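You operate a simulated robot arm through the tools that you are given. There is no shell and no other tool.

You are at the controls of a simulated robot arm. One attempt, no reset.

## Task
Switch the dock off, then rack the green drive and stand mouse plug and jack in the black cups.

The check looks at the end state, three seconds after you hand in, the way a careful person would. Anything else that was tipped, shoved, dropped, spilled or broken makes it a failure.

## Robot
A 7-joint arm with a three-finger gripper, fixed in place. Base frame: the origin is on the floor under the middle of its stand, x ahead of it, y to its left, z up. Units: mm, degrees, N and s.
With the tool pointing down near the work surface it reaches from about 500 to 940 mm from the base axis. Its first joint turns from -166.0 to 166.0 degrees. Payload 2.69 kg.
Tool frame: the origin (TCP) lies between the finger pads and is the grasp point; the fingertips stand 29 mm ahead of it; z points along the fingers, y is the line along which they close. The gripper opens to 120 mm; its body begins 78 mm behind the TCP.
Orientation is that of the tool frame in the base frame, as a unit quaternion [w, x, y, z]. With the fingers straight down and closing along the base's y, the tool's x points along the base's -x, its y along +y and its z along -z.

## Interface
- The arm moves only by the tool step_arm. Its argument "deltas" is a list of rows, each a list of 7 numbers: the shift along the base's x, y, z in mm, then the turn, a rotation vector about the base's x, y, z in degrees, then the gripper command, from -1 (fully open) to 1 (shut), values between in proportion. In form: [[dx, dy, dz, rx, ry, rz, grip], ...]. A call has 1 to 20 rows; each row shifts and turns the commanded pose from where the row before left it. Rows are played at 5 a second. More than 50 mm and 8.6 degrees between two rows, or a gripper value outside its range, and nothing of the call is played. A pose out of reach is approached as far as the arm can. The call stops where the force on the tool passes 40 N (or 10 N more than at its start, if that is more) or the arm is blocked; 0.2 s more then pass. Each finger travels about 40 mm/s and halts on what it meets, pressing with about 42 N; the grip force reading is that of the motor and also rises with nothing between the fingers. The clock runs only during rows and for 0.2 s after the last one: add rows that do not move to give the fingers time. The reply holds the time, the measured pose of the TCP, the force on the tool along the base axes, the opening and the grip force, in the units named above and with some noise, with the torque about the TCP (base axes, N m) and any sound that the robot's microphone picked up.
- Cameras (640 x 400 px; columns grow to the right, rows downward): "scene" is fixed at [400.6, -501.9, 1540.1]; the picture's right is [0.95, -0.31, 0.00], its down [-0.20, -0.63, -0.75] and it looks along [0.23, 0.72, -0.66] (base axes); focal length 324 px, centre (320, 200). "wrist" rides on the gripper at [63, 0, -104] in the tool frame; the picture's right is [0.00, 1.00, 0.00], its down [-0.83, 0.00, -0.56] and it looks along [-0.56, 0.00, 0.83] (tool axes); focal length 275 px, centre (320, 200). There is no depth. A picture from a camera that has moved, and an enlarged one, comes with that camera's place and axes in the base frame and with its lens.
- grab_frame(camera): a new picture of that camera. The clock stands still meanwhile.
- raise_lower(by): slides the trunk up (or, below 0, down) by that many mm; the arm rides with it, the base frame stays. It gives what a move gives, with no picture.
- close_up(camera, box): a new picture of the part [left, top, right, bottom] of that camera's present view, enlarged. The clock stands still meanwhile.
- sign_off(): hands the job in; it is judged then, once.

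Nothing tells you positions but the pictures and the camera data. Unless the task says otherwise, let go and move clear before handing in.

The tools are called after "Emit:" as name(argument=value, ...) on one line, values as JSON. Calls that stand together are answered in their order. step_arm: Moves the arm, as the interface text tells. Its arguments: {"type":"object","properties":{"deltas":{"type":"array","items":{"type":"array","items":{"type":"number"}}}},"required":["deltas"]} The other tools are called the same way: raise_lower (by) moves the trunk up or down; grab_frame (camera) takes a picture; close_up (camera, box) takes an enlarged picture of a part of a camera's view; sign_off () hands the job in.

At the start:

```text
clock: 0.0
eef_pos: [496.3, 40.1, 1094.1]
tool_rot: [0.001, 0.0, 1.0, 0.0]
ft_force: [-0.4, 0.5, -0.4]
wrist_torque: [0.03, 0.0, 0.0]
opening: 120.0
gripper_force: 0.0
trunk travel left (down, up): [-575.0, 38.0]
```

scene: 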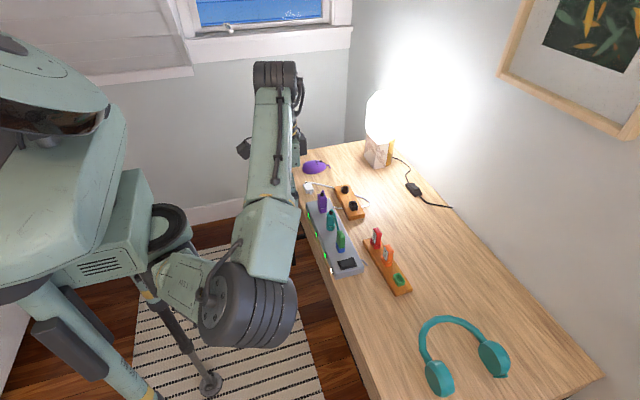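
wrist: 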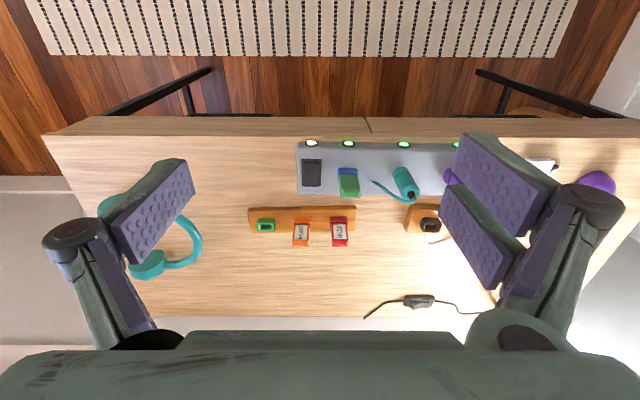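

I see a desk with a grey dock holding a green drive, a teal plug, and a purple plug, plus a wooden rack with red and orange drives, and a wooden block with black cups. I'll look closer before moving anything.

Emit:
close_up(camera="scene", box=[290, 150, 420, 231])

Emit:
close_up(camera="scene", box=[295, 215, 425, 296])

Emit:
close_up(camera="wrist", box=[240, 120, 440, 245])

Emit:
close_up(camera="wrist", box=[420, 120, 640, 257])

```text
4.92 times, centred on (355, 190) of scene
camera zoom: at [400.6, -501.9, 1540.1], right [0.95, -0.31, 0.0], down [-0.2, -0.63, -0.75], along [0.23, 0.72, -0.66], focal length 1593 px, centre (148, 247)
```

zoom: 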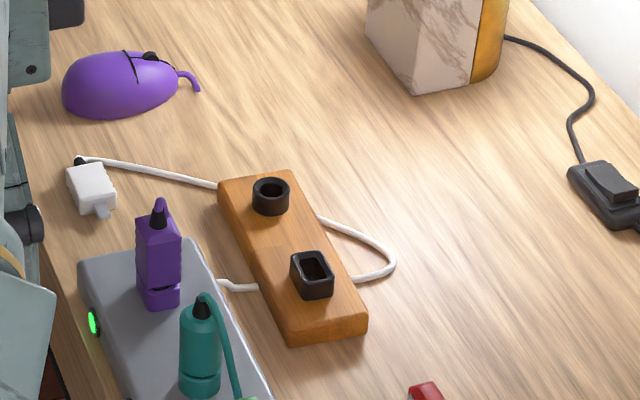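

```text
4.92 times, centred on (360, 256) of scene
camera zoom: at [400.6, -501.9, 1540.1], right [0.95, -0.31, 0.0], down [-0.2, -0.63, -0.75], along [0.23, 0.72, -0.66], focal length 1593 px, centre (123, -73)
```

zoom: 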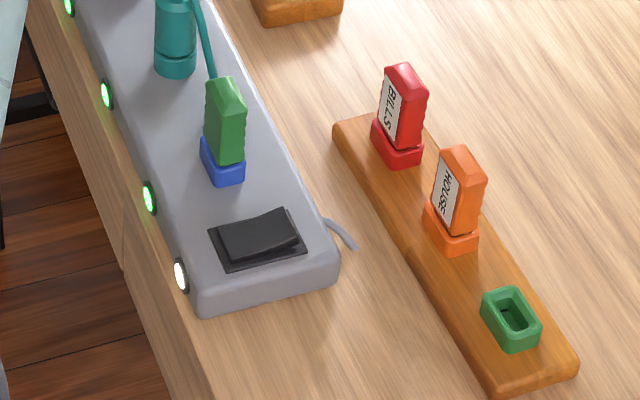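

```text
3.20 times, centred on (340, 182) of wrist
camera zoom: at [433.4, 39.3, 1198.7], right [0.0, 1.0, 0.0], down [0.83, 0.0, 0.56], along [0.56, 0.0, -0.83], focal length 881 px, centre (256, 256)
```

zoom: 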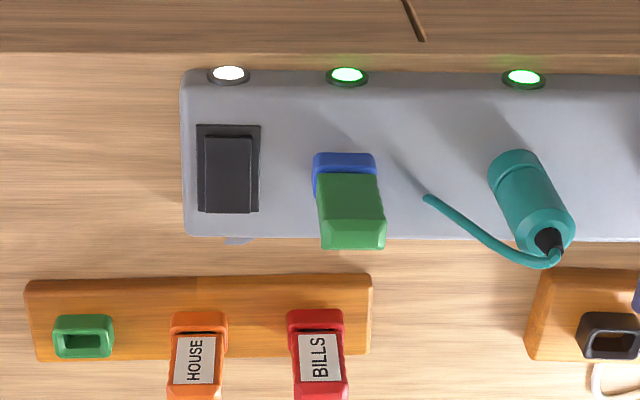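

```text
2.91 times, centred on (530, 188) of wrist
camera zoom: at [433.4, 39.3, 1198.7], right [0.0, 1.0, 0.0], down [0.83, 0.0, 0.56], along [0.56, 0.0, -0.83], focal length 801 px, centre (-291, 234)
```

zoom: 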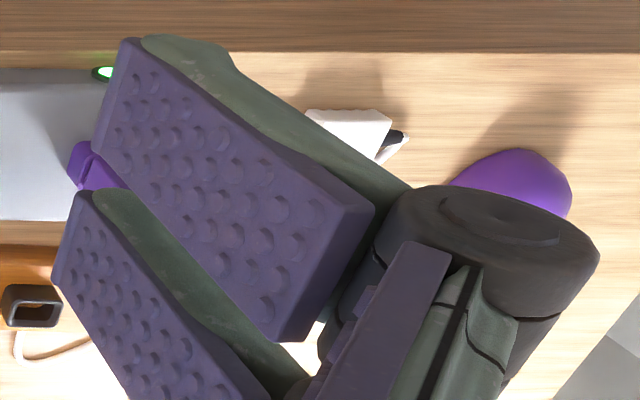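

The rocker switch triangulates to about (655, 25, 790). The dock sockets are near x≈658 at y≈84, 174 and 264, the rack's green socket is at about (773, -64), and the cups are at about (773, 263) and (773, 353). I'll move the arm in for a closer look from above.

Emit:
step_arm(deltas=[[16, 0, -30, 0, 0, 0, -1], [16, 0, -30, 0, 0, 0, -1], [16, 0, -30, 0, 0, 0, -1], [0, 0, 0, 0, 0, 0, -1]])

Emit:
grab_frame(camera="wrist")

Emit:
close_up(camera="wrist", box=[230, 100, 390, 200])

```text
clock: 1.0
eef_pos: [543.3, 36.3, 1001.0]
tool_rot: [0.001, 0.0, 1.0, 0.0]
ft_force: [0.4, -0.5, -0.2]
wrist_torque: [0.02, -0.01, -0.01]
opening: 120.0
gripper_force: 0.0
trunk travel left (down, up): [-575.0, 38.0]
```

```text
taken
camera wrist: at [479.7, 37.0, 1105.7], right [0.0, 1.0, 0.0], down [0.83, 0.0, 0.56], along [0.56, 0.0, -0.83], focal length 275 px, centre (320, 200)
```

wrist: 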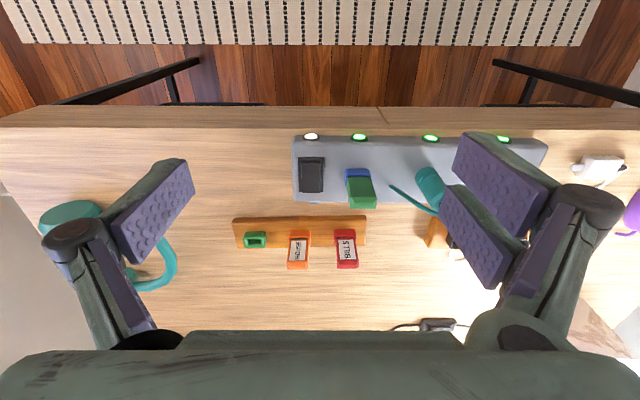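

```text
4.00 times, centred on (310, 150) of wrist
camera zoom: at [479.7, 37.0, 1105.7], right [0.0, 1.0, 0.0], down [0.83, 0.0, 0.56], along [0.56, 0.0, -0.83], focal length 1101 px, centre (360, 400)
```

zoom: 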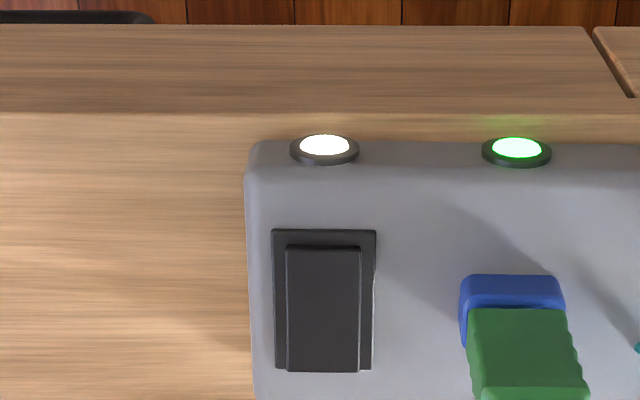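

The camera is closer now, and the rocker's long side runs along x. I'll zoom in on it to see which end is raised, and look at the other objects.

Emit:
close_up(camera="scene", box=[328, 250, 368, 275])

Emit:
close_up(camera="scene", box=[304, 180, 368, 220])

Emit:
close_up(camera="scene", box=[320, 215, 360, 255])

Emit:
close_up(camera="scene", box=[356, 220, 420, 300])

```text
16.00 times, centred on (348, 262) of scene
camera zoom: at [400.6, -501.9, 1540.1], right [0.95, -0.31, 0.0], down [-0.2, -0.63, -0.75], along [0.23, 0.72, -0.66], focal length 5178 px, centre (-128, -800)
```

zoom: 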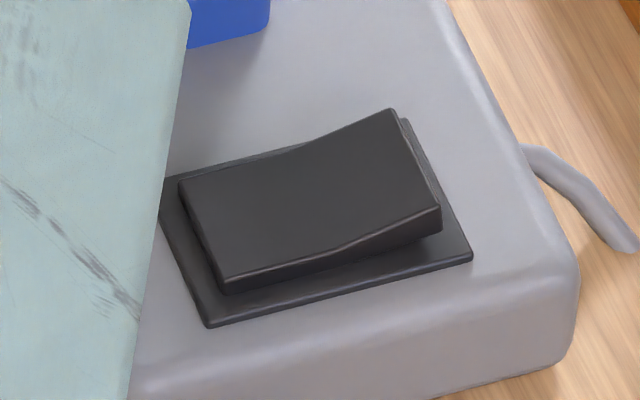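

```text
10.00 times, centred on (336, 200) of scene
camera zoom: at [400.6, -501.9, 1540.1], right [0.95, -0.31, 0.0], down [-0.2, -0.63, -0.75], along [0.23, 0.72, -0.66], focal length 3236 px, centre (160, 200)
```

zoom: 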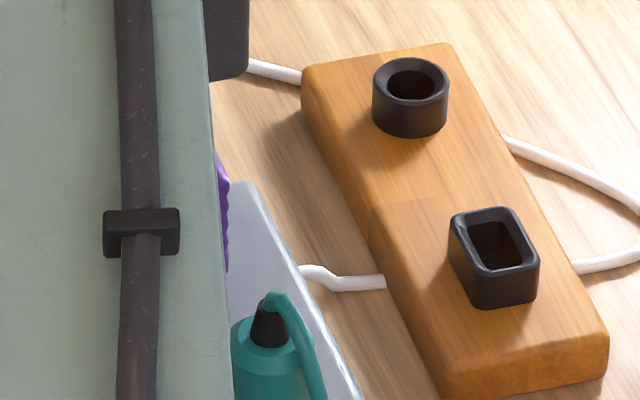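

```text
10.00 times, centred on (340, 235) of scene
camera zoom: at [400.6, -501.9, 1540.1], right [0.95, -0.31, 0.0], down [-0.2, -0.63, -0.75], along [0.23, 0.72, -0.66], focal length 3236 px, centre (120, -150)
```

zoom: 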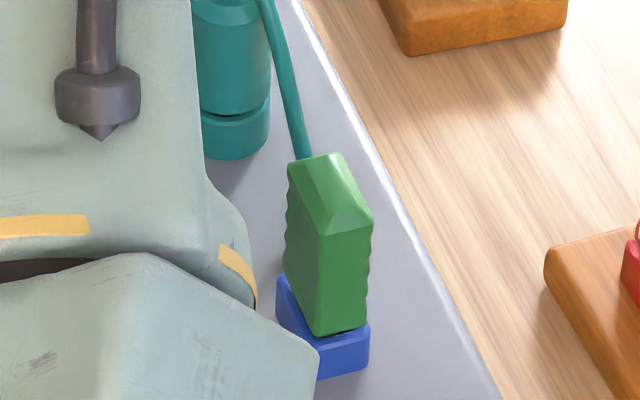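

```text
5.00 times, centred on (388, 260) of scene
camera zoom: at [400.6, -501.9, 1540.1], right [0.95, -0.31, 0.0], down [-0.2, -0.63, -0.75], along [0.23, 0.72, -0.66], focal length 1618 px, centre (-20, -100)
```

zoom: 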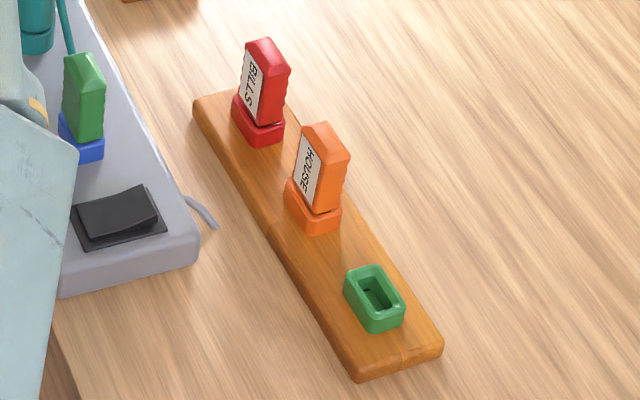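

The rocker's far end (larger x) is raised, so that's the end to press. I'll close the gripper here in the air first to see how the fingertips look when shut.

Emit:
step_arm(deltas=[[0, 0, 0, 0, 0, 0, 1], [0, 0, 0, 0, 0, 0, 1], [0, 0, 0, 0, 0, 0, 1], [0, 0, 0, 0, 0, 0, 1], [0, 0, 0, 0, 0, 0, 1], [0, 0, 0, 0, 0, 0, 1], [0, 0, 0, 0, 0, 0, 1], [0, 0, 0, 0, 0, 0, 1], [0, 0, 0, 0, 0, 0, 1]])

Emit:
grab_frame(camera="wrist")

Emit:
grab_frame(camera="scene")

```text
clock: 3.0
eef_pos: [542.3, 38.6, 1002.9]
tool_rot: [0.001, 0.0, 1.0, 0.001]
ft_force: [0.4, -0.7, -0.1]
wrist_torque: [0.0, -0.02, 0.02]
opening: 0.3
gripper_force: 28.5
trunk travel left (down, up): [-575.0, 38.0]
```

```text
taken
camera wrist: at [479.5, 37.0, 1106.0], right [0.0, 1.0, 0.0], down [0.83, 0.0, 0.56], along [0.56, 0.0, -0.83], focal length 275 px, centre (320, 200)
```

wrist: 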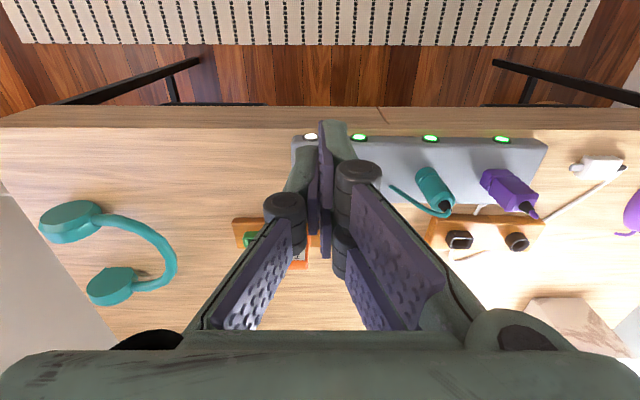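

```text
taken
```

scene: 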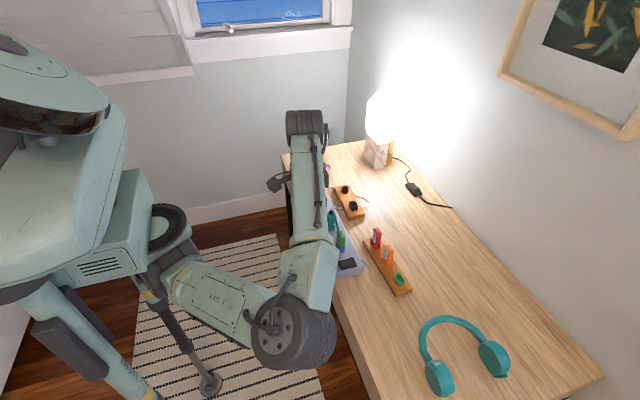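

With the gripper shut, the fingers form a narrow bundle and nothing nearby is at risk. I'll move the tips to just above the rocker's raised far end.

Emit:
step_arm(deltas=[[27.5, -3.4, -30, 0, 0, 0, 1], [27.5, -3.4, -30, 0, 0, 0, 1], [27.5, -3.4, -30, 0, 0, 0, 1], [27.5, -3.4, -30, 0, 0, 0, 1], [27.5, -3.4, -30, 0, 0, 0, 1], [0, 0, 0, 0, 0, 0, 1]])

Emit:
grab_frame(camera="wrist")

Emit:
close_up(camera="scene", box=[300, 200, 428, 280])

```text
clock: 4.4
eef_pos: [681.9, 19.6, 852.4]
tool_rot: [0.001, 0.001, 1.0, -0.001]
ft_force: [0.0, -0.4, 0.2]
wrist_torque: [-0.01, -0.01, -0.01]
opening: 0.1
gripper_force: 29.0
trunk travel left (down, up): [-575.0, 38.0]
```

```text
taken
camera wrist: at [618.1, 18.7, 957.2], right [0.0, 1.0, 0.0], down [0.83, 0.0, 0.56], along [0.56, 0.0, -0.83], focal length 275 px, centre (320, 200)
```

wrist: 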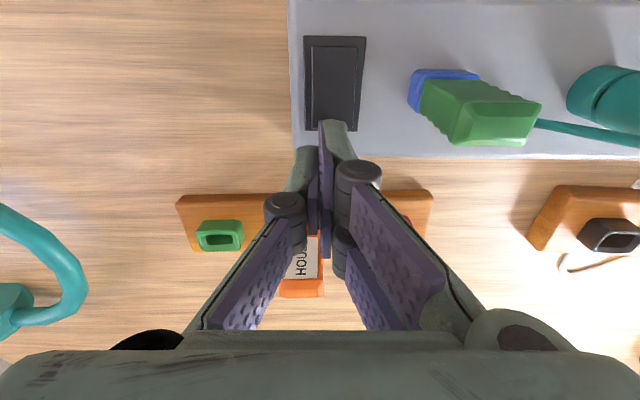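

```text
5.00 times, centred on (364, 240) of scene
camera zoom: at [400.6, -501.9, 1540.1], right [0.95, -0.31, 0.0], down [-0.2, -0.63, -0.75], along [0.23, 0.72, -0.66], focal length 1618 px, centre (100, 0)
```

zoom: 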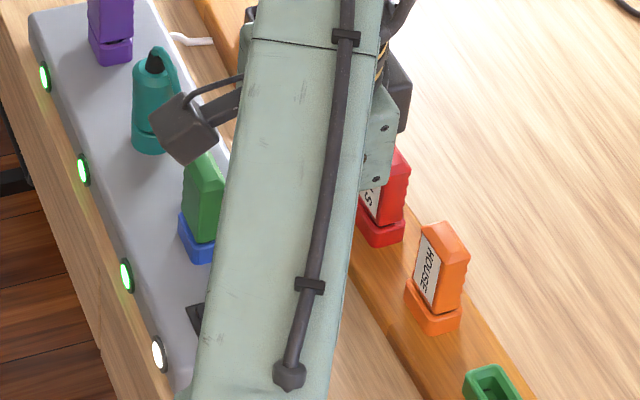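

The tips sit over the raised end of the rocker, about 25 mm above it. I'll descend slowly and watch the force.

Emit:
step_arm(deltas=[[0, 0, -8, 0, 0, 0, 1], [0, 0, -8, 0, 0, 0, 1], [0, 0, -4, 0, 0, 0, 1], [0, 0, -3, 0, 0, 0, 1], [0, 0, 0, 0, 0, 0, 1]])

Emit:
grab_frame(camera="wrist")

```text
clock: 5.6
eef_pos: [682.7, 22.1, 831.1]
tool_rot: [0.001, 0.0, 1.0, 0.001]
ft_force: [0.3, -0.2, -0.4]
wrist_torque: [-0.06, -0.01, -0.01]
opening: 0.0
gripper_force: 28.7
trunk travel left (down, up): [-575.0, 38.0]
```

```text
taken
camera wrist: at [620.3, 22.0, 935.7], right [0.0, 1.0, 0.0], down [0.83, 0.0, 0.56], along [0.56, 0.0, -0.83], focal length 275 px, centre (320, 200)
```

wrist: 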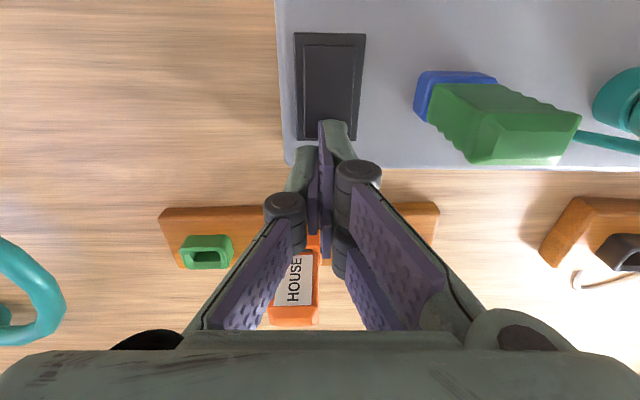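

Emit:
step_arm(deltas=[[0, 0, -3, 0, 0, 0, 1], [0, 0, -3, 0, 0, 0, 1], [0, 0, -2, 0, 0, 0, 1], [0, 0, -2, 0, 0, 0, 1], [0, 0, 0, 0, 0, 0, 1]])

Emit:
grab_frame(camera="wrist")

Emit:
close_up(camera="scene", box=[300, 200, 428, 280])

```text
clock: 6.8
eef_pos: [681.9, 22.4, 824.3]
tool_rot: [0.003, 0.0, 1.0, 0.001]
ft_force: [0.1, 7.1, 30.4]
wrist_torque: [0.32, 0.7, -0.05]
opening: 0.0
gripper_force: 28.1
trunk travel left (down, up): [-575.0, 38.0]
```

```text
taken
camera wrist: at [618.6, 22.1, 928.3], right [-0.01, 1.0, 0.0], down [0.83, 0.0, 0.56], along [0.56, 0.0, -0.83], focal length 275 px, centre (320, 200)
```

wrist: 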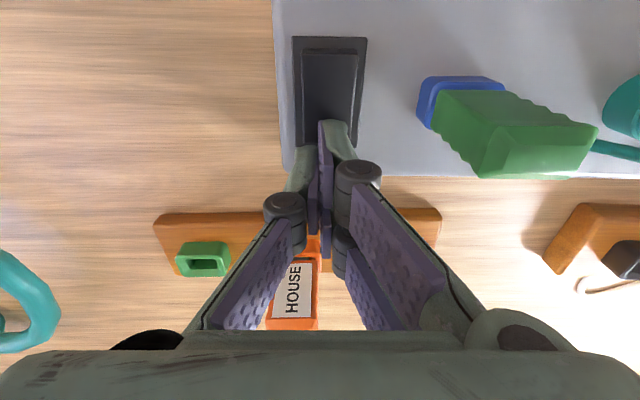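

```text
5.00 times, centred on (364, 240) of scene
camera zoom: at [400.6, -501.9, 1540.1], right [0.95, -0.31, 0.0], down [-0.2, -0.63, -0.75], along [0.23, 0.72, -0.66], focal length 1618 px, centre (100, 0)
```

zoom: 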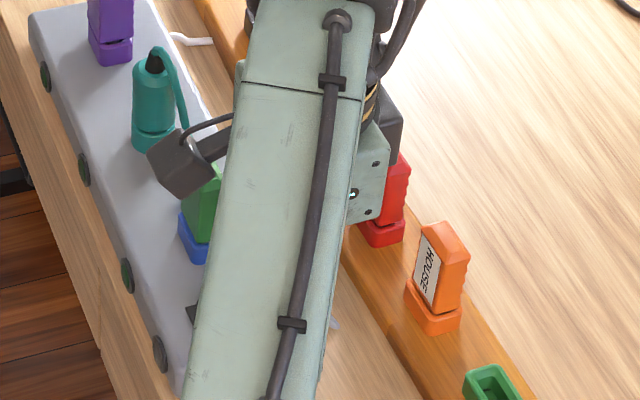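

All four dock lights are dark, so the dock is off. I'll lift straight up, open the fingers and look over the green drive and plugs.

Emit:
step_arm(deltas=[[0, 0, 10, 0, 0, 0, 1], [0, 0, 30, 0, 0, 0, 1], [0, 0, 40, 0, 0, 0, 1], [-20, 20, 40, 0, 0, 0, 1], [-30, 30, 10, 0, 0, 0, 1], [-20, 20, 0, 0, 0, 0, 1], [0, 0, 0, 0, 0, 0, 1]])

Emit:
grab_frame(camera="wrist")

Emit:
close_up(camera="scene", box=[300, 200, 428, 280])

```text
clock: 8.4
eef_pos: [612.8, 92.2, 949.4]
tool_rot: [-0.001, 0.0, 1.0, 0.001]
ft_force: [0.0, 0.3, -0.6]
wrist_torque: [0.0, 0.01, 0.01]
opening: 0.2
gripper_force: 28.1
trunk travel left (down, up): [-575.0, 38.0]
```

```text
taken
camera wrist: at [549.1, 91.8, 1054.3], right [0.0, 1.0, 0.0], down [0.83, 0.0, 0.56], along [0.56, 0.0, -0.83], focal length 275 px, centre (320, 200)
```

wrist: 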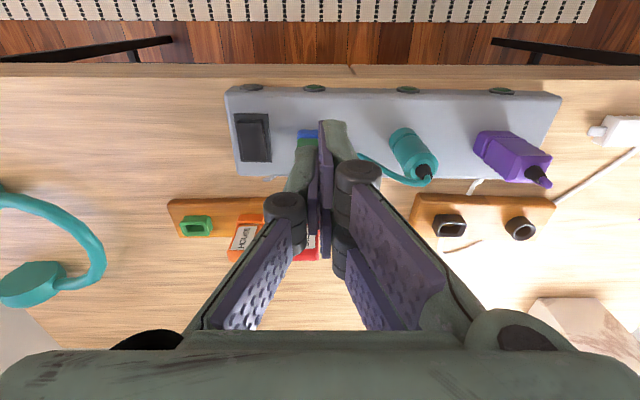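

```text
5.00 times, centred on (364, 240) of scene
camera zoom: at [400.6, -501.9, 1540.1], right [0.95, -0.31, 0.0], down [-0.2, -0.63, -0.75], along [0.23, 0.72, -0.66], focal length 1618 px, centre (100, 0)
```

zoom: 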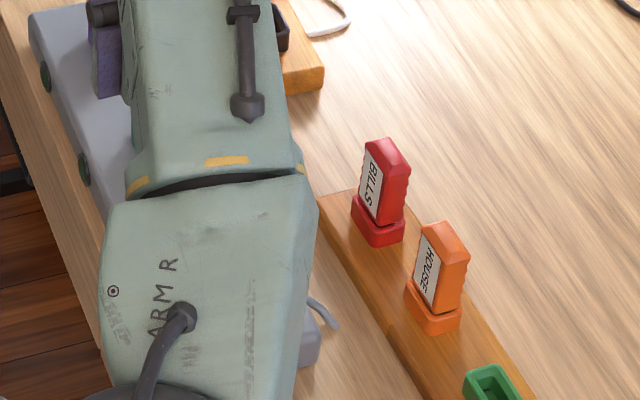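

I'll zoom in on the plugs, cups and green rack socket from this pose.

Emit:
close_up(camera="wrist", box=[360, 100, 600, 250])

Emit:
close_up(camera="wrist", box=[160, 190, 260, 252])

Emit:
close_up(camera="wrist", box=[415, 195, 555, 283])

Emit:
close_up(camera="wrist", box=[220, 75, 300, 175])

```text
2.67 times, centred on (480, 175) of wrist
camera zoom: at [549.1, 91.8, 1054.3], right [0.0, 1.0, 0.0], down [0.83, 0.0, 0.56], along [0.56, 0.0, -0.83], focal length 734 px, centre (-107, 267)
```

zoom: 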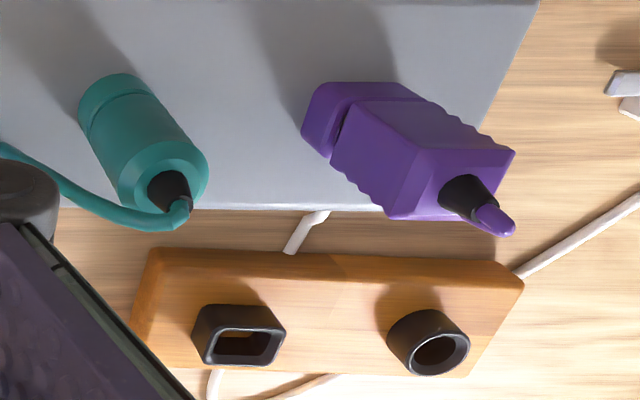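

```text
6.40 times, centred on (210, 221) of wrist
camera zoom: at [549.1, 91.8, 1054.3], right [0.0, 1.0, 0.0], down [0.83, 0.0, 0.56], along [0.56, 0.0, -0.83], focal length 1762 px, centre (1024, 66)
```

zoom: 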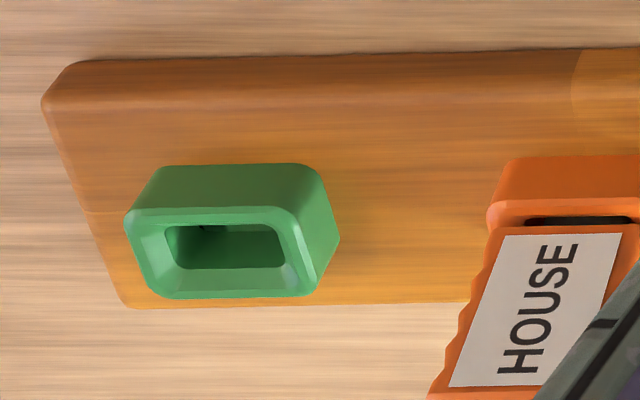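

```text
4.55 times, centred on (485, 239) of wrist
camera zoom: at [549.1, 91.8, 1054.3], right [0.0, 1.0, 0.0], down [0.83, 0.0, 0.56], along [0.56, 0.0, -0.83], focal length 1251 px, centre (-430, 23)
```

zoom: 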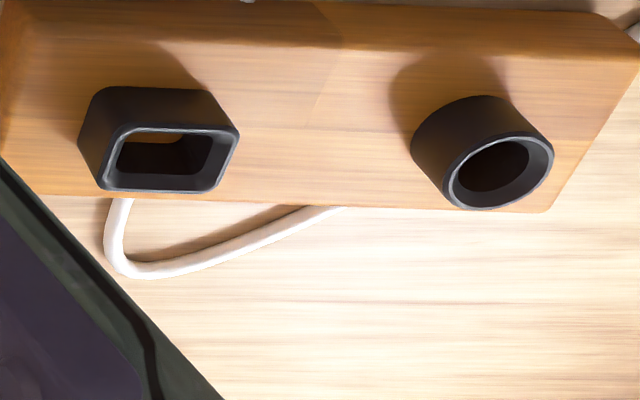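

```text
4.00 times, centred on (260, 125) of wrist
camera zoom: at [549.1, 91.8, 1054.3], right [0.0, 1.0, 0.0], down [0.83, 0.0, 0.56], along [0.56, 0.0, -0.83], focal length 1101 px, centre (560, 500)
```

zoom: 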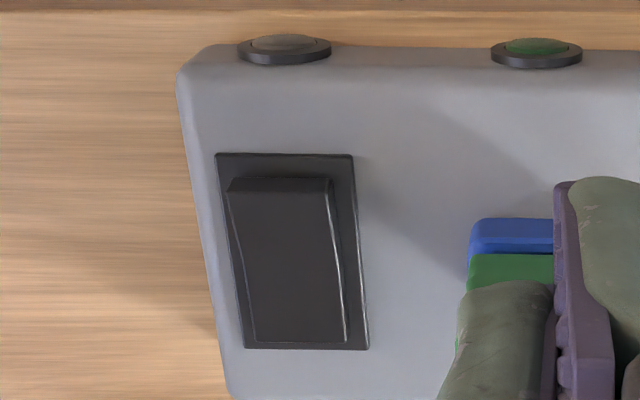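

The switch is off, with its near end now raised. I'll open the gripper above the green drive to get an unobstructed view for alignment.

Emit:
step_arm(deltas=[[14, -2, -5, 0, 0, 0, -0.2], [14, -2, -5, 0, 0, 0, -0.2], [0, 0, 0, 0, 0, 0, -0.2], [0, 0, 0, 0, 0, 0, -0.2], [0, 0, 0, 0, 0, 0, -0.2], [0, 0, 0, 0, 0, 0, -0.2]])

Emit:
grab_frame(camera="wrist")

Emit:
close_up(camera="wrist", box=[256, 100, 384, 180])

```text
clock: 9.8
eef_pos: [641.1, 88.6, 939.4]
tool_rot: [0.001, 0.001, 1.0, 0.001]
ft_force: [-0.3, -0.6, 0.3]
wrist_torque: [0.01, 0.0, 0.02]
opening: 71.9
gripper_force: 0.2
trunk travel left (down, up): [-575.0, 38.0]
```

```text
taken
camera wrist: at [577.9, 88.0, 1044.5], right [0.0, 1.0, 0.0], down [0.83, 0.0, 0.56], along [0.56, 0.0, -0.83], focal length 275 px, centre (320, 200)
```

wrist: 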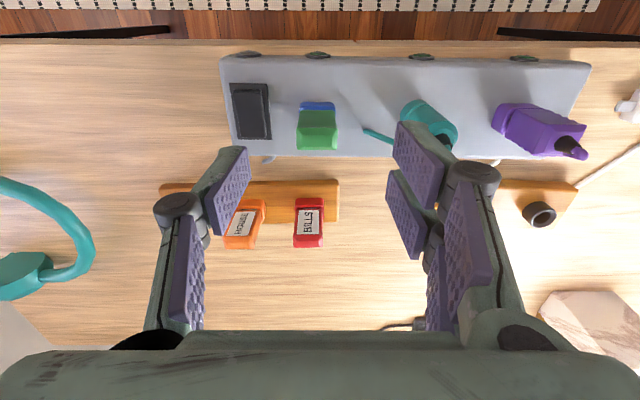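

```text
5.00 times, centred on (320, 140) of wrist
camera zoom: at [577.9, 88.0, 1044.5], right [0.0, 1.0, 0.0], down [0.83, 0.0, 0.56], along [0.56, 0.0, -0.83], focal length 1376 px, centre (320, 500)
```

zoom: 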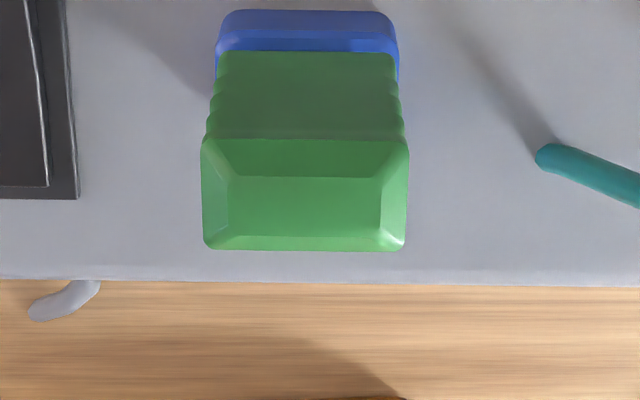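

The drive is aligned with the axes, centred at about (654, 86), with its top near z≈850. The jack's cable tail ends at about y≈128. I'll narrow the opening to about 46 mm and lower to just above the drive.

Emit:
step_arm(deltas=[[6, -1, -20, 0, 0, 0, 0.23], [7, -1.2, -20, 0, 0, 0, 0.23], [0, 0, -15, 0, 0, 0, 0.23], [0, 0, 0, 0, 0, 0, 0.23], [0, 0, 0, 0, 0, 0, 0.23]])

Emit:
grab_frame(camera="wrist")

Emit:
close_up(camera="wrist", box=[240, 80, 400, 180])

```text
clock: 11.0
eef_pos: [651.1, 86.7, 885.5]
tool_rot: [0.0, 0.0, 1.0, 0.001]
ft_force: [-0.4, -0.1, 0.1]
wrist_torque: [0.0, 0.01, -0.03]
opening: 46.1
gripper_force: 0.0
trunk travel left (down, up): [-575.0, 38.0]
```

```text
taken
camera wrist: at [587.8, 85.9, 990.6], right [0.0, 1.0, 0.0], down [0.83, 0.0, 0.56], along [0.56, 0.0, -0.83], focal length 275 px, centre (320, 200)
```

wrist: 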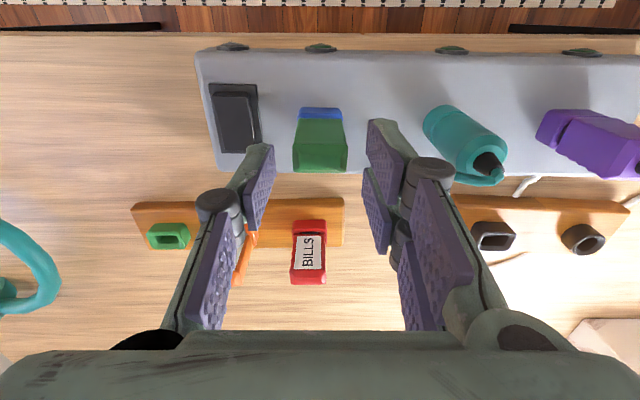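

```text
4.00 times, centred on (320, 130) of wrist
camera zoom: at [587.8, 85.9, 990.6], right [0.0, 1.0, 0.0], down [0.83, 0.0, 0.56], along [0.56, 0.0, -0.83], focal length 1101 px, centre (320, 480)
```

zoom: 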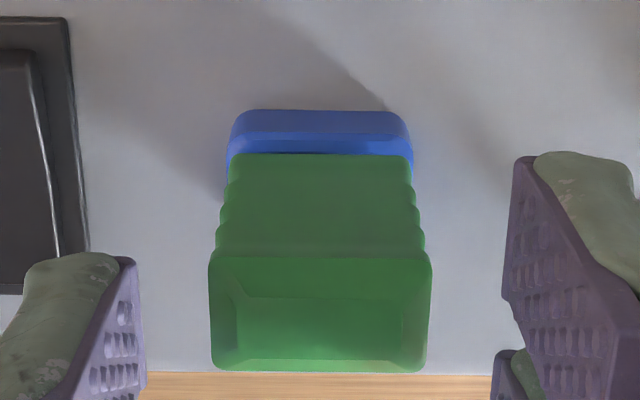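

The drive sits centred between the fingers at y≈86, with its top near z≈857. I'll descend around it and check before closing.

Emit:
step_arm(deltas=[[1, 0, -12, 0, 0, 0, 0.23], [0, 0, -12, 0, 0, 0, 0.23], [0, 0, -12, 0, 0, 0, 0.23], [0, 0, -8, 0, 0, 0, 0.23], [0, 0, 0, 0, 0, 0, 0.23]])

Emit:
grab_frame(camera="wrist")

Emit:
close_up(camera="scene", box=[300, 200, 396, 260])

```text
clock: 12.2
eef_pos: [651.7, 87.6, 842.1]
tool_rot: [0.0, 0.0, 1.0, 0.0]
ft_force: [0.0, 0.5, 0.3]
wrist_torque: [0.0, 0.03, 0.0]
opening: 46.4
gripper_force: 0.1
trunk travel left (down, up): [-575.0, 38.0]
```

```text
taken
camera wrist: at [588.8, 86.5, 946.3], right [0.0, 1.0, 0.0], down [0.83, 0.0, 0.56], along [0.56, 0.0, -0.83], focal length 275 px, centre (320, 200)
```

wrist: 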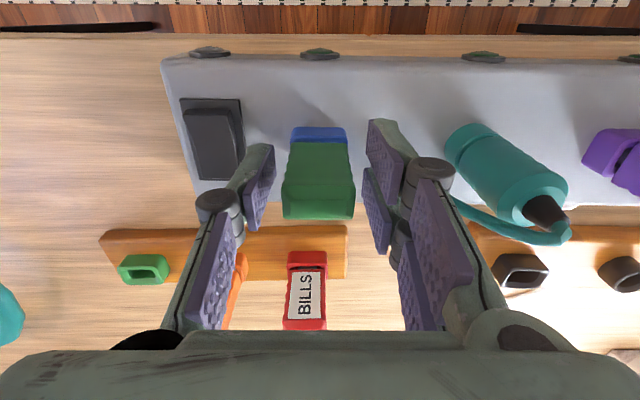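

```text
6.67 times, centred on (348, 230) of scene
camera zoom: at [400.6, -501.9, 1540.1], right [0.95, -0.31, 0.0], down [-0.2, -0.63, -0.75], along [0.23, 0.72, -0.66], focal length 2158 px, centre (133, 0)
```

zoom: 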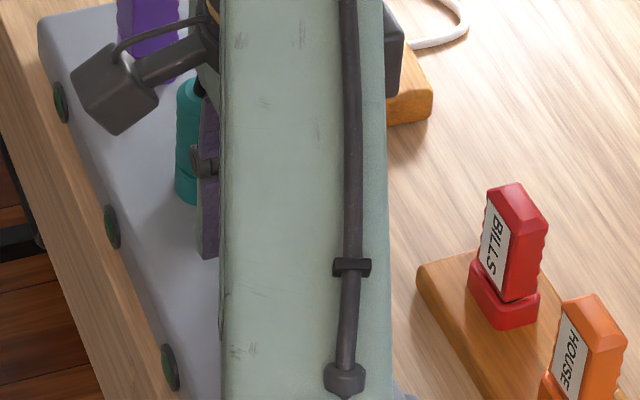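

The drive is between the pads with room on both sides. I'll close on it.

Emit:
step_arm(deltas=[[0, 0, 0, 0, 0, 0, 1], [0, 0, 0, 0, 0, 0, 1], [0, 0, 0, 0, 0, 0, 1], [0, 0, 0, 0, 0, 0, 1], [0, 0, 0, 0, 0, 0, 1]])

Emit:
grab_frame(camera="wrist")

```text
clock: 13.4
eef_pos: [652.5, 86.0, 841.9]
tool_rot: [0.001, 0.0, 1.0, 0.0]
ft_force: [-2.5, -7.8, -1.1]
wrist_torque: [-0.2, 0.07, -0.16]
opening: 28.8
gripper_force: 42.1
trunk travel left (down, up): [-575.0, 38.0]
```

```text
taken
camera wrist: at [588.9, 86.1, 946.4], right [0.0, 1.0, 0.0], down [0.83, 0.0, 0.56], along [0.56, 0.0, -0.83], focal length 275 px, centre (320, 200)
```

wrist: 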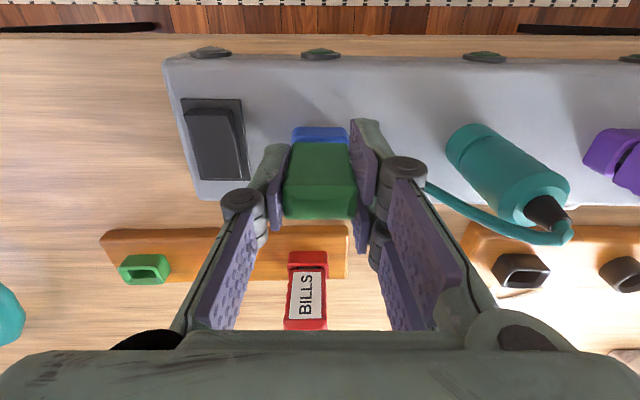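

The drive is gripped at 28.8 mm opening. I'll pull it straight up slowly.

Emit:
step_arm(deltas=[[0, -0.5, 2, 0, 0, 0, 1], [0, 0, 3, 0, 0, 0, 1], [0, 0, 4, 0, 0, 0, 1], [0, 0, 5, 0, 0, 0, 1], [0, 0, 5, 0, 0, 0, 1]])

Emit:
grab_frame(camera="wrist")

```text
clock: 14.6
eef_pos: [655.3, 86.7, 859.4]
tool_rot: [0.001, 0.0, 1.0, 0.001]
ft_force: [0.0, -0.6, 0.7]
wrist_torque: [0.02, 0.01, 0.03]
opening: 28.6
gripper_force: 42.1
trunk travel left (down, up): [-575.0, 38.0]
```

```text
taken
camera wrist: at [590.9, 85.7, 965.6], right [-0.01, 1.0, 0.0], down [0.83, 0.0, 0.56], along [0.56, 0.0, -0.83], focal length 275 px, centre (320, 200)
```

wrist: 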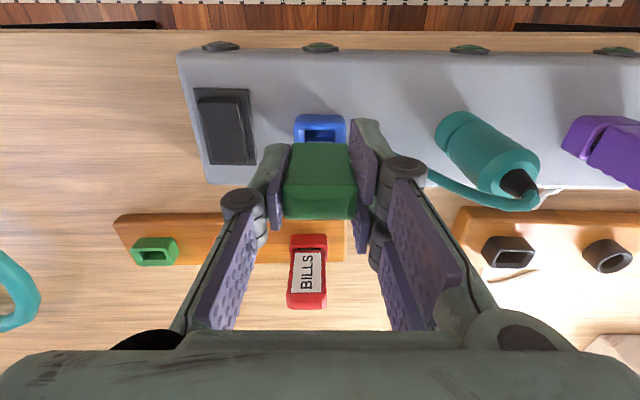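

The drive is free of the dock. I'll raise it well clear, then move to where the rack socket is visible beside the held drive.

Emit:
step_arm(deltas=[[0, 0, 25, 0, 0, 0, 1], [0, 0, 35, 0, 0, 0, 1], [0, 0, 35, 0, 0, 0, 1], [20, -20, 10, 0, 0, 0, 1], [25, -25, 0, 0, 0, 0, 1], [0, 0, 0, 0, 0, 0, 1]])

Emit:
grab_frame(camera="wrist")

Emit:
close_up(camera="wrist", box=[160, 120, 320, 220])

Emit:
close_up(camera="scene", box=[300, 180, 460, 300])

```text
clock: 16.0
eef_pos: [700.8, 41.3, 965.7]
tool_rot: [0.001, 0.0, 1.0, 0.002]
ft_force: [0.7, -0.1, -1.0]
wrist_torque: [-0.01, 0.01, 0.03]
opening: 28.7
gripper_force: 41.8
trunk travel left (down, up): [-575.0, 38.0]
```

```text
taken
camera wrist: at [638.0, 39.9, 1070.6], right [0.0, 1.0, 0.0], down [0.83, 0.0, 0.56], along [0.56, 0.0, -0.83], focal length 275 px, centre (320, 200)
```

wrist: 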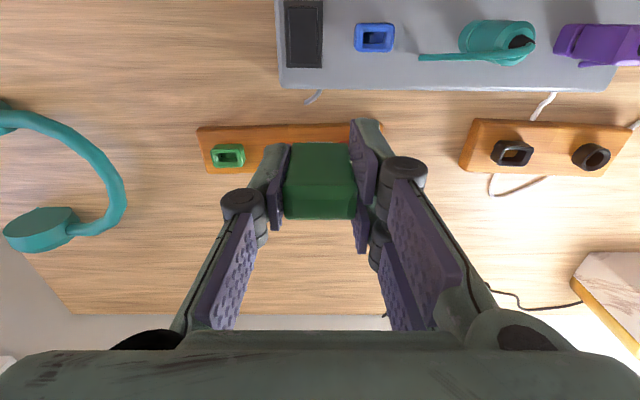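

```text
4.00 times, centred on (240, 170) of wrist
camera zoom: at [638.0, 39.9, 1070.6], right [0.0, 1.0, 0.0], down [0.83, 0.0, 0.56], along [0.56, 0.0, -0.83], focal length 1101 px, centre (640, 320)
```

zoom: 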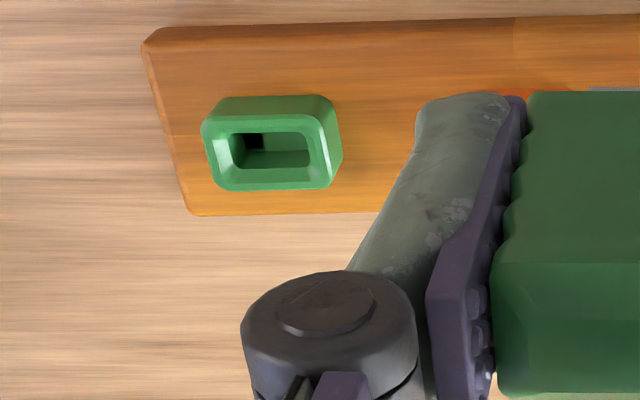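

```text
3.33 times, centred on (380, 240) of scene
camera zoom: at [400.6, -501.9, 1540.1], right [0.95, -0.31, 0.0], down [-0.2, -0.63, -0.75], along [0.23, 0.72, -0.66], focal length 1079 px, centre (120, 67)
```

zoom: 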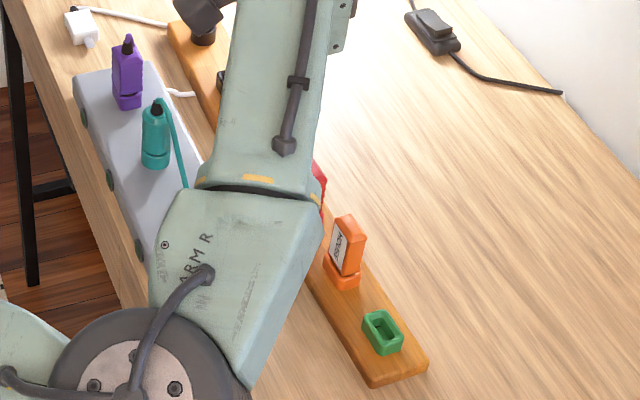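

The rack is turned about 2° counter-clockwise, and the green socket's rim is at about (773.5, -65, 786). I'll move over it high up with a 2° yaw, then lower partway and check.

Emit:
step_arm(deltas=[[18, -26, 0, 0, 0, 0.5, 1], [18, -26, 0, 0, 0, 0.5, 1], [18, -26, 0, 0, 0, 0.5, 1], [18, -26.5, 0, 0, 0, 0.5, 1], [0, 0, -20, 0, 0, 0, 1], [0, 0, -25, 0, 0, 0, 1], [0, 0, -20, 0, 0, 0, 1], [0, 0, 0, 0, 0, 0, 1]])

Emit:
grab_frame(camera="wrist")

Emit:
close_up(camera="wrist", box=[256, 90, 384, 170])

Emit:
close_up(camera="scene", box=[340, 220, 436, 300])

```text
clock: 17.8
eef_pos: [772.2, -64.8, 898.8]
tool_rot: [0.001, -0.017, 1.0, 0.001]
ft_force: [0.2, 0.2, -0.9]
wrist_torque: [0.0, 0.02, 0.01]
opening: 28.8
gripper_force: 42.0
trunk travel left (down, up): [-575.0, 38.0]
```

```text
taken
camera wrist: at [708.8, -67.6, 1004.9], right [-0.04, 1.0, 0.0], down [0.83, 0.03, 0.56], along [0.56, 0.02, -0.83], focal length 275 px, centre (320, 200)
```

wrist: 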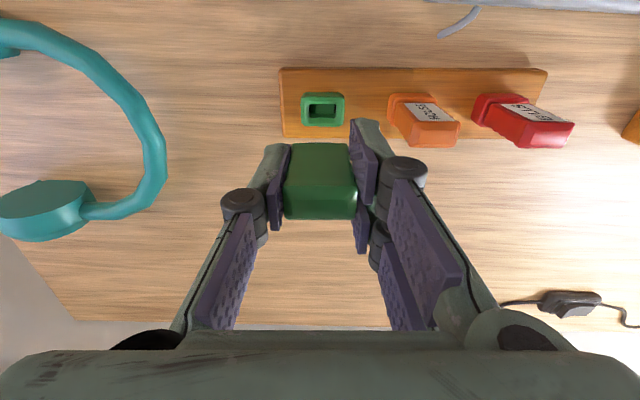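

```text
5.00 times, centred on (320, 130) of wrist
camera zoom: at [708.8, -67.6, 1004.9], right [-0.04, 1.0, 0.0], down [0.83, 0.03, 0.56], along [0.56, 0.02, -0.83], focal length 1376 px, centre (320, 550)
```

zoom: 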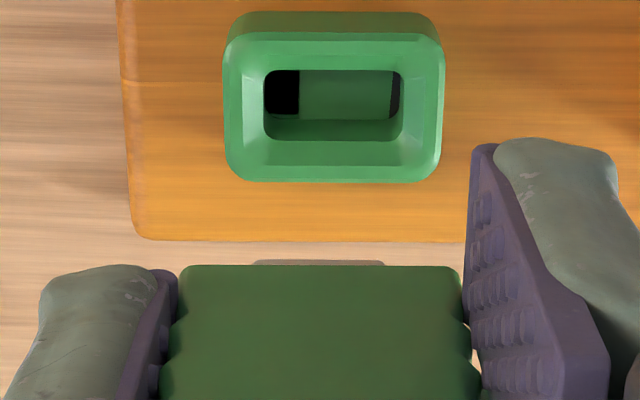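

```text
5.00 times, centred on (388, 260) of scene
camera zoom: at [400.6, -501.9, 1540.1], right [0.95, -0.31, 0.0], down [-0.2, -0.63, -0.75], along [0.23, 0.72, -0.66], focal length 1618 px, centre (-20, -100)
```

zoom: 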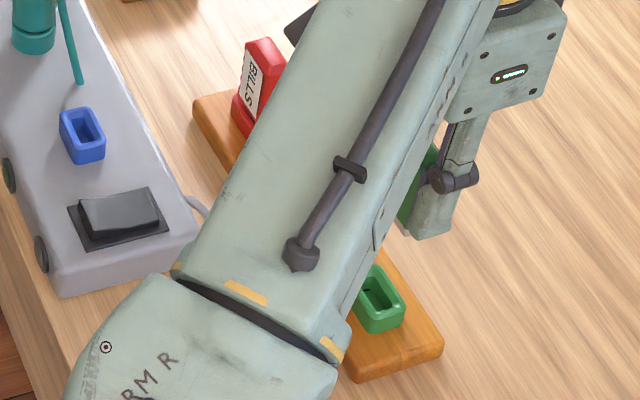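

The tool is now parallel to the rack. The green socket's floor looks asymmetric, so I'll compare it with the blue socket the drive came from before inserting.

Emit:
close_up(camera="scene", box=[364, 270, 388, 288])

Emit:
close_up(camera="scene", box=[348, 238, 366, 256])

Emit:
close_up(camera="wrist", box=[296, 85, 352, 130])

Emit:
close_up(camera="scene", box=[410, 240, 442, 272])

```text
16.00 times, centred on (376, 279) of scene
camera zoom: at [400.6, -501.9, 1540.1], right [0.95, -0.31, 0.0], down [-0.2, -0.63, -0.75], along [0.23, 0.72, -0.66], focal length 5178 px, centre (-576, -1064)
```

zoom: 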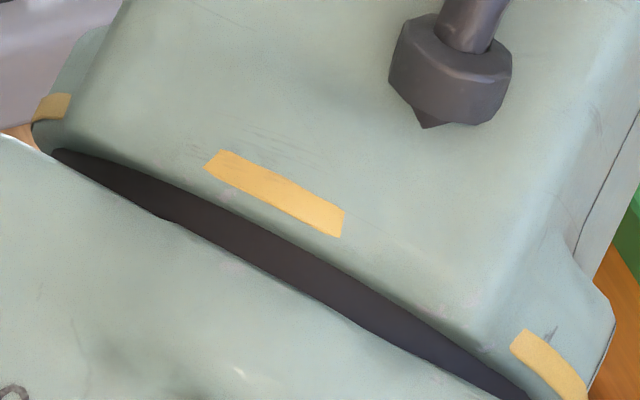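

```text
16.00 times, centred on (357, 247) of scene
camera zoom: at [400.6, -501.9, 1540.1], right [0.95, -0.31, 0.0], down [-0.2, -0.63, -0.75], along [0.23, 0.72, -0.66], focal length 5178 px, centre (-272, -552)
```

zoom: 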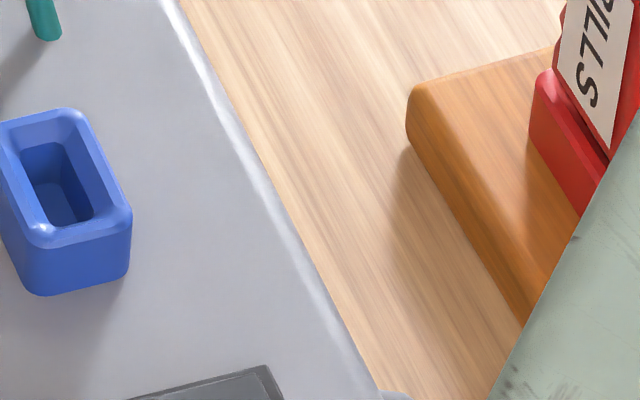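

```text
8.89 times, centred on (324, 108) of wrist
camera zoom: at [708.8, -67.6, 1004.9], right [-0.04, 1.0, 0.0], down [0.83, 0.03, 0.56], along [0.56, 0.02, -0.83], focal length 2447 px, centre (284, 1022)
```

zoom: 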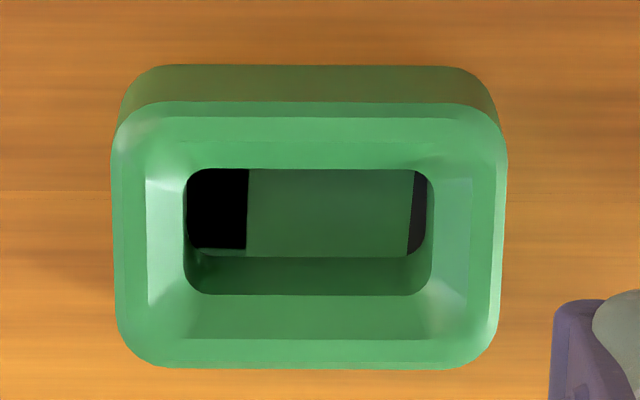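

```text
12.50 times, centred on (426, 256) of scene
camera zoom: at [400.6, -501.9, 1540.1], right [0.95, -0.31, 0.0], down [-0.2, -0.63, -0.75], along [0.23, 0.72, -0.66], focal length 4046 px, centre (-1005, -500)
```

zoom: 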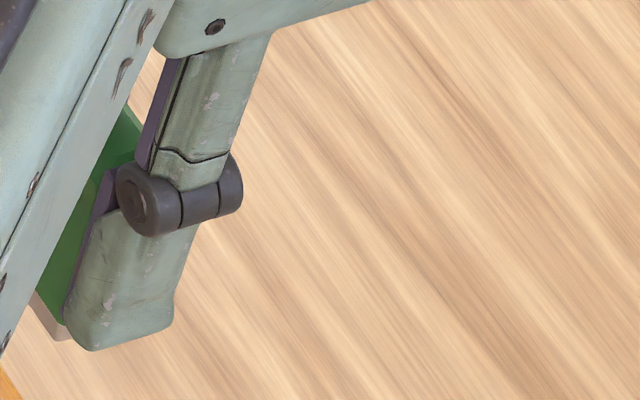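

The drive seems to have a narrow connector under it. I'll zoom on that strip, then go back above the dock to look into the blue socket from the same angle.

Emit:
close_up(camera="wrist", box=[280, 125, 360, 175])

Emit:
step_arm(deltas=[[0, 0, 35, 0, 0, 0, 1], [0, 0, 35, 0, 0, 0, 1], [-20, 30, 0, 0, 0, 0, 1], [-20, 30, 0, 0, 0, 0, 1], [-25, 30, 0, 0, 0, 0, 1], [-25, 30, 0, 0, 0, 0, 1], [-25, 30, 0, 0, 0, 0, 1], [0, 0, 0, 0, 0, 0, 1]])

Emit:
grab_frame(camera="wrist")

Emit:
close_up(camera="wrist", box=[280, 70, 360, 130])

```text
8.00 times, centred on (320, 150) of wrist
camera zoom: at [708.8, -67.6, 1004.9], right [-0.04, 1.0, 0.0], down [0.83, 0.03, 0.56], along [0.56, 0.02, -0.83], focal length 2202 px, centre (320, 600)
```

zoom: 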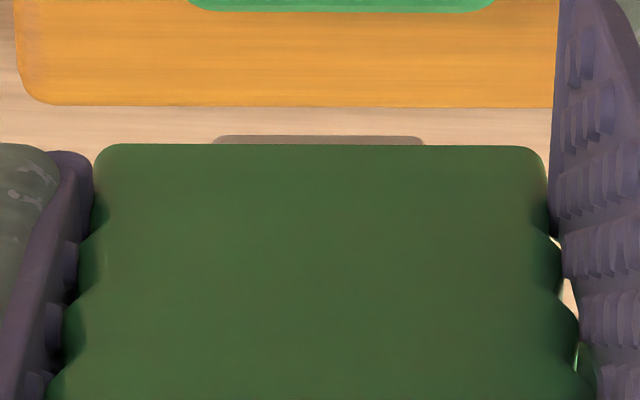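

```text
clock: 19.6
eef_pos: [654.6, 86.9, 971.8]
tool_rot: [0.001, -0.017, 1.0, 0.0]
ft_force: [-0.3, 0.1, -0.7]
wrist_torque: [-0.03, -0.01, -0.01]
opening: 28.8
gripper_force: 42.2
trunk travel left (down, up): [-575.0, 38.0]
```

```text
taken
camera wrist: at [591.3, 84.3, 1075.7], right [-0.04, 1.0, 0.0], down [0.83, 0.03, 0.56], along [0.56, 0.02, -0.83], focal length 275 px, centre (320, 200)
```

wrist: 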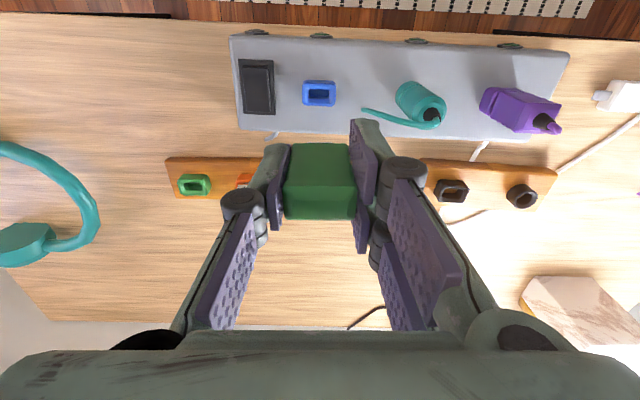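

```text
6.67 times, centred on (320, 100) of wrist
camera zoom: at [591.3, 84.3, 1075.7], right [-0.04, 1.0, 0.0], down [0.83, 0.03, 0.56], along [0.56, 0.02, -0.83], focal length 1835 px, centre (320, 867)
```

zoom: 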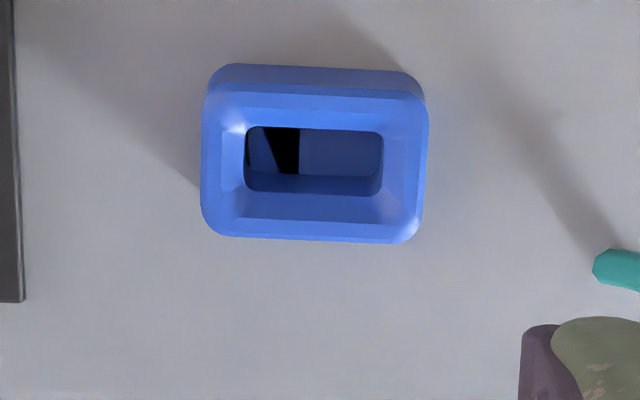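

The dark areas in both sockets look like shadows. Red and orange carry labels facing the robot but green shows none on that side. I'll swing the drive to open space and turn it so the scene camera can see its far face and underside shape.

Emit:
step_arm(deltas=[[25, -35, 5, 0, 0, 0, 1], [25, -35, 5, 0, 0, 0, 1], [25, -35, 5, 0, 0, 0, 1], [25, -35, 5, 0, 0, 0, 1], [25, -35, 0, 0, 0, 0, 1], [10, -35, 0, 0, 0, 0, 1], [0, 0, 0, 0, 0, -8.5, 1], [0, 0, 0, 0, 0, -8.5, 1], [0, 0, 0, 0, 0, -8.5, 1], [0, 0, 0, 0, 0, -8.5, 1], [0, 0, 0, 0, 0, -8.5, 1], [0, 0, 0, 0, 0, -8.5, 1], [0, 0, 0, 0, 0, -8.5, 1], [0, 0, 0, 0, 0, -8.5, 1], [0, 0, 0, 0, 0, 0, 1]])

Emit:
grab_frame(camera="scene")

Emit:
close_up(camera="scene", box=[340, 200, 480, 300])

Emit:
grab_frame(camera="wrist")

```text
clock: 22.8
eef_pos: [791.8, -123.7, 990.7]
tool_rot: [0.001, 0.545, 0.838, -0.001]
ft_force: [0.2, -0.4, -0.8]
wrist_torque: [0.0, -0.01, -0.01]
opening: 28.9
gripper_force: 42.1
trunk travel left (down, up): [-575.0, 38.0]
```

```text
taken
```

scene: 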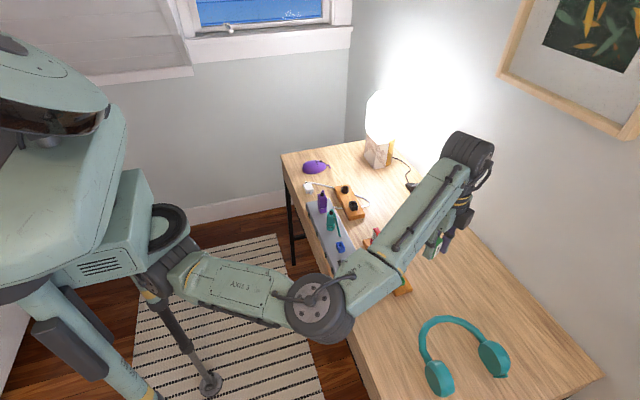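

```text
4.00 times, centred on (410, 250) of scene
camera zoom: at [400.6, -501.9, 1540.1], right [0.95, -0.31, 0.0], down [-0.2, -0.63, -0.75], along [0.23, 0.72, -0.66], focal length 1295 px, centre (-40, 0)
```

zoom: 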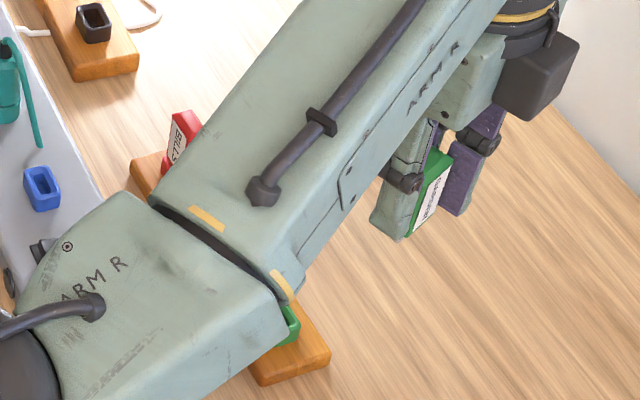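

```text
taken
camera wrist: at [765.2, -65.9, 1095.4], right [0.91, 0.41, 0.0], down [0.34, -0.76, 0.56], along [0.23, -0.51, -0.83], focal length 275 px, centre (320, 200)
```

wrist: 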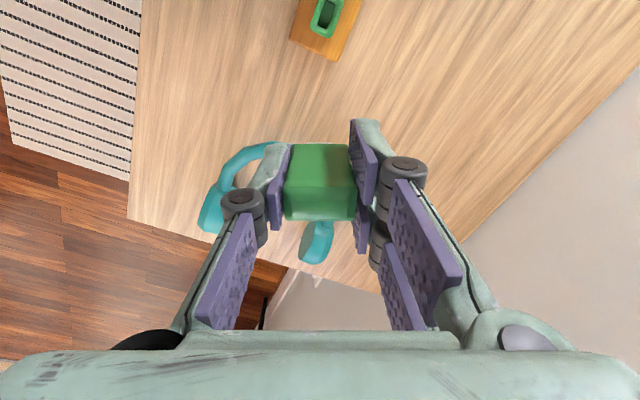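

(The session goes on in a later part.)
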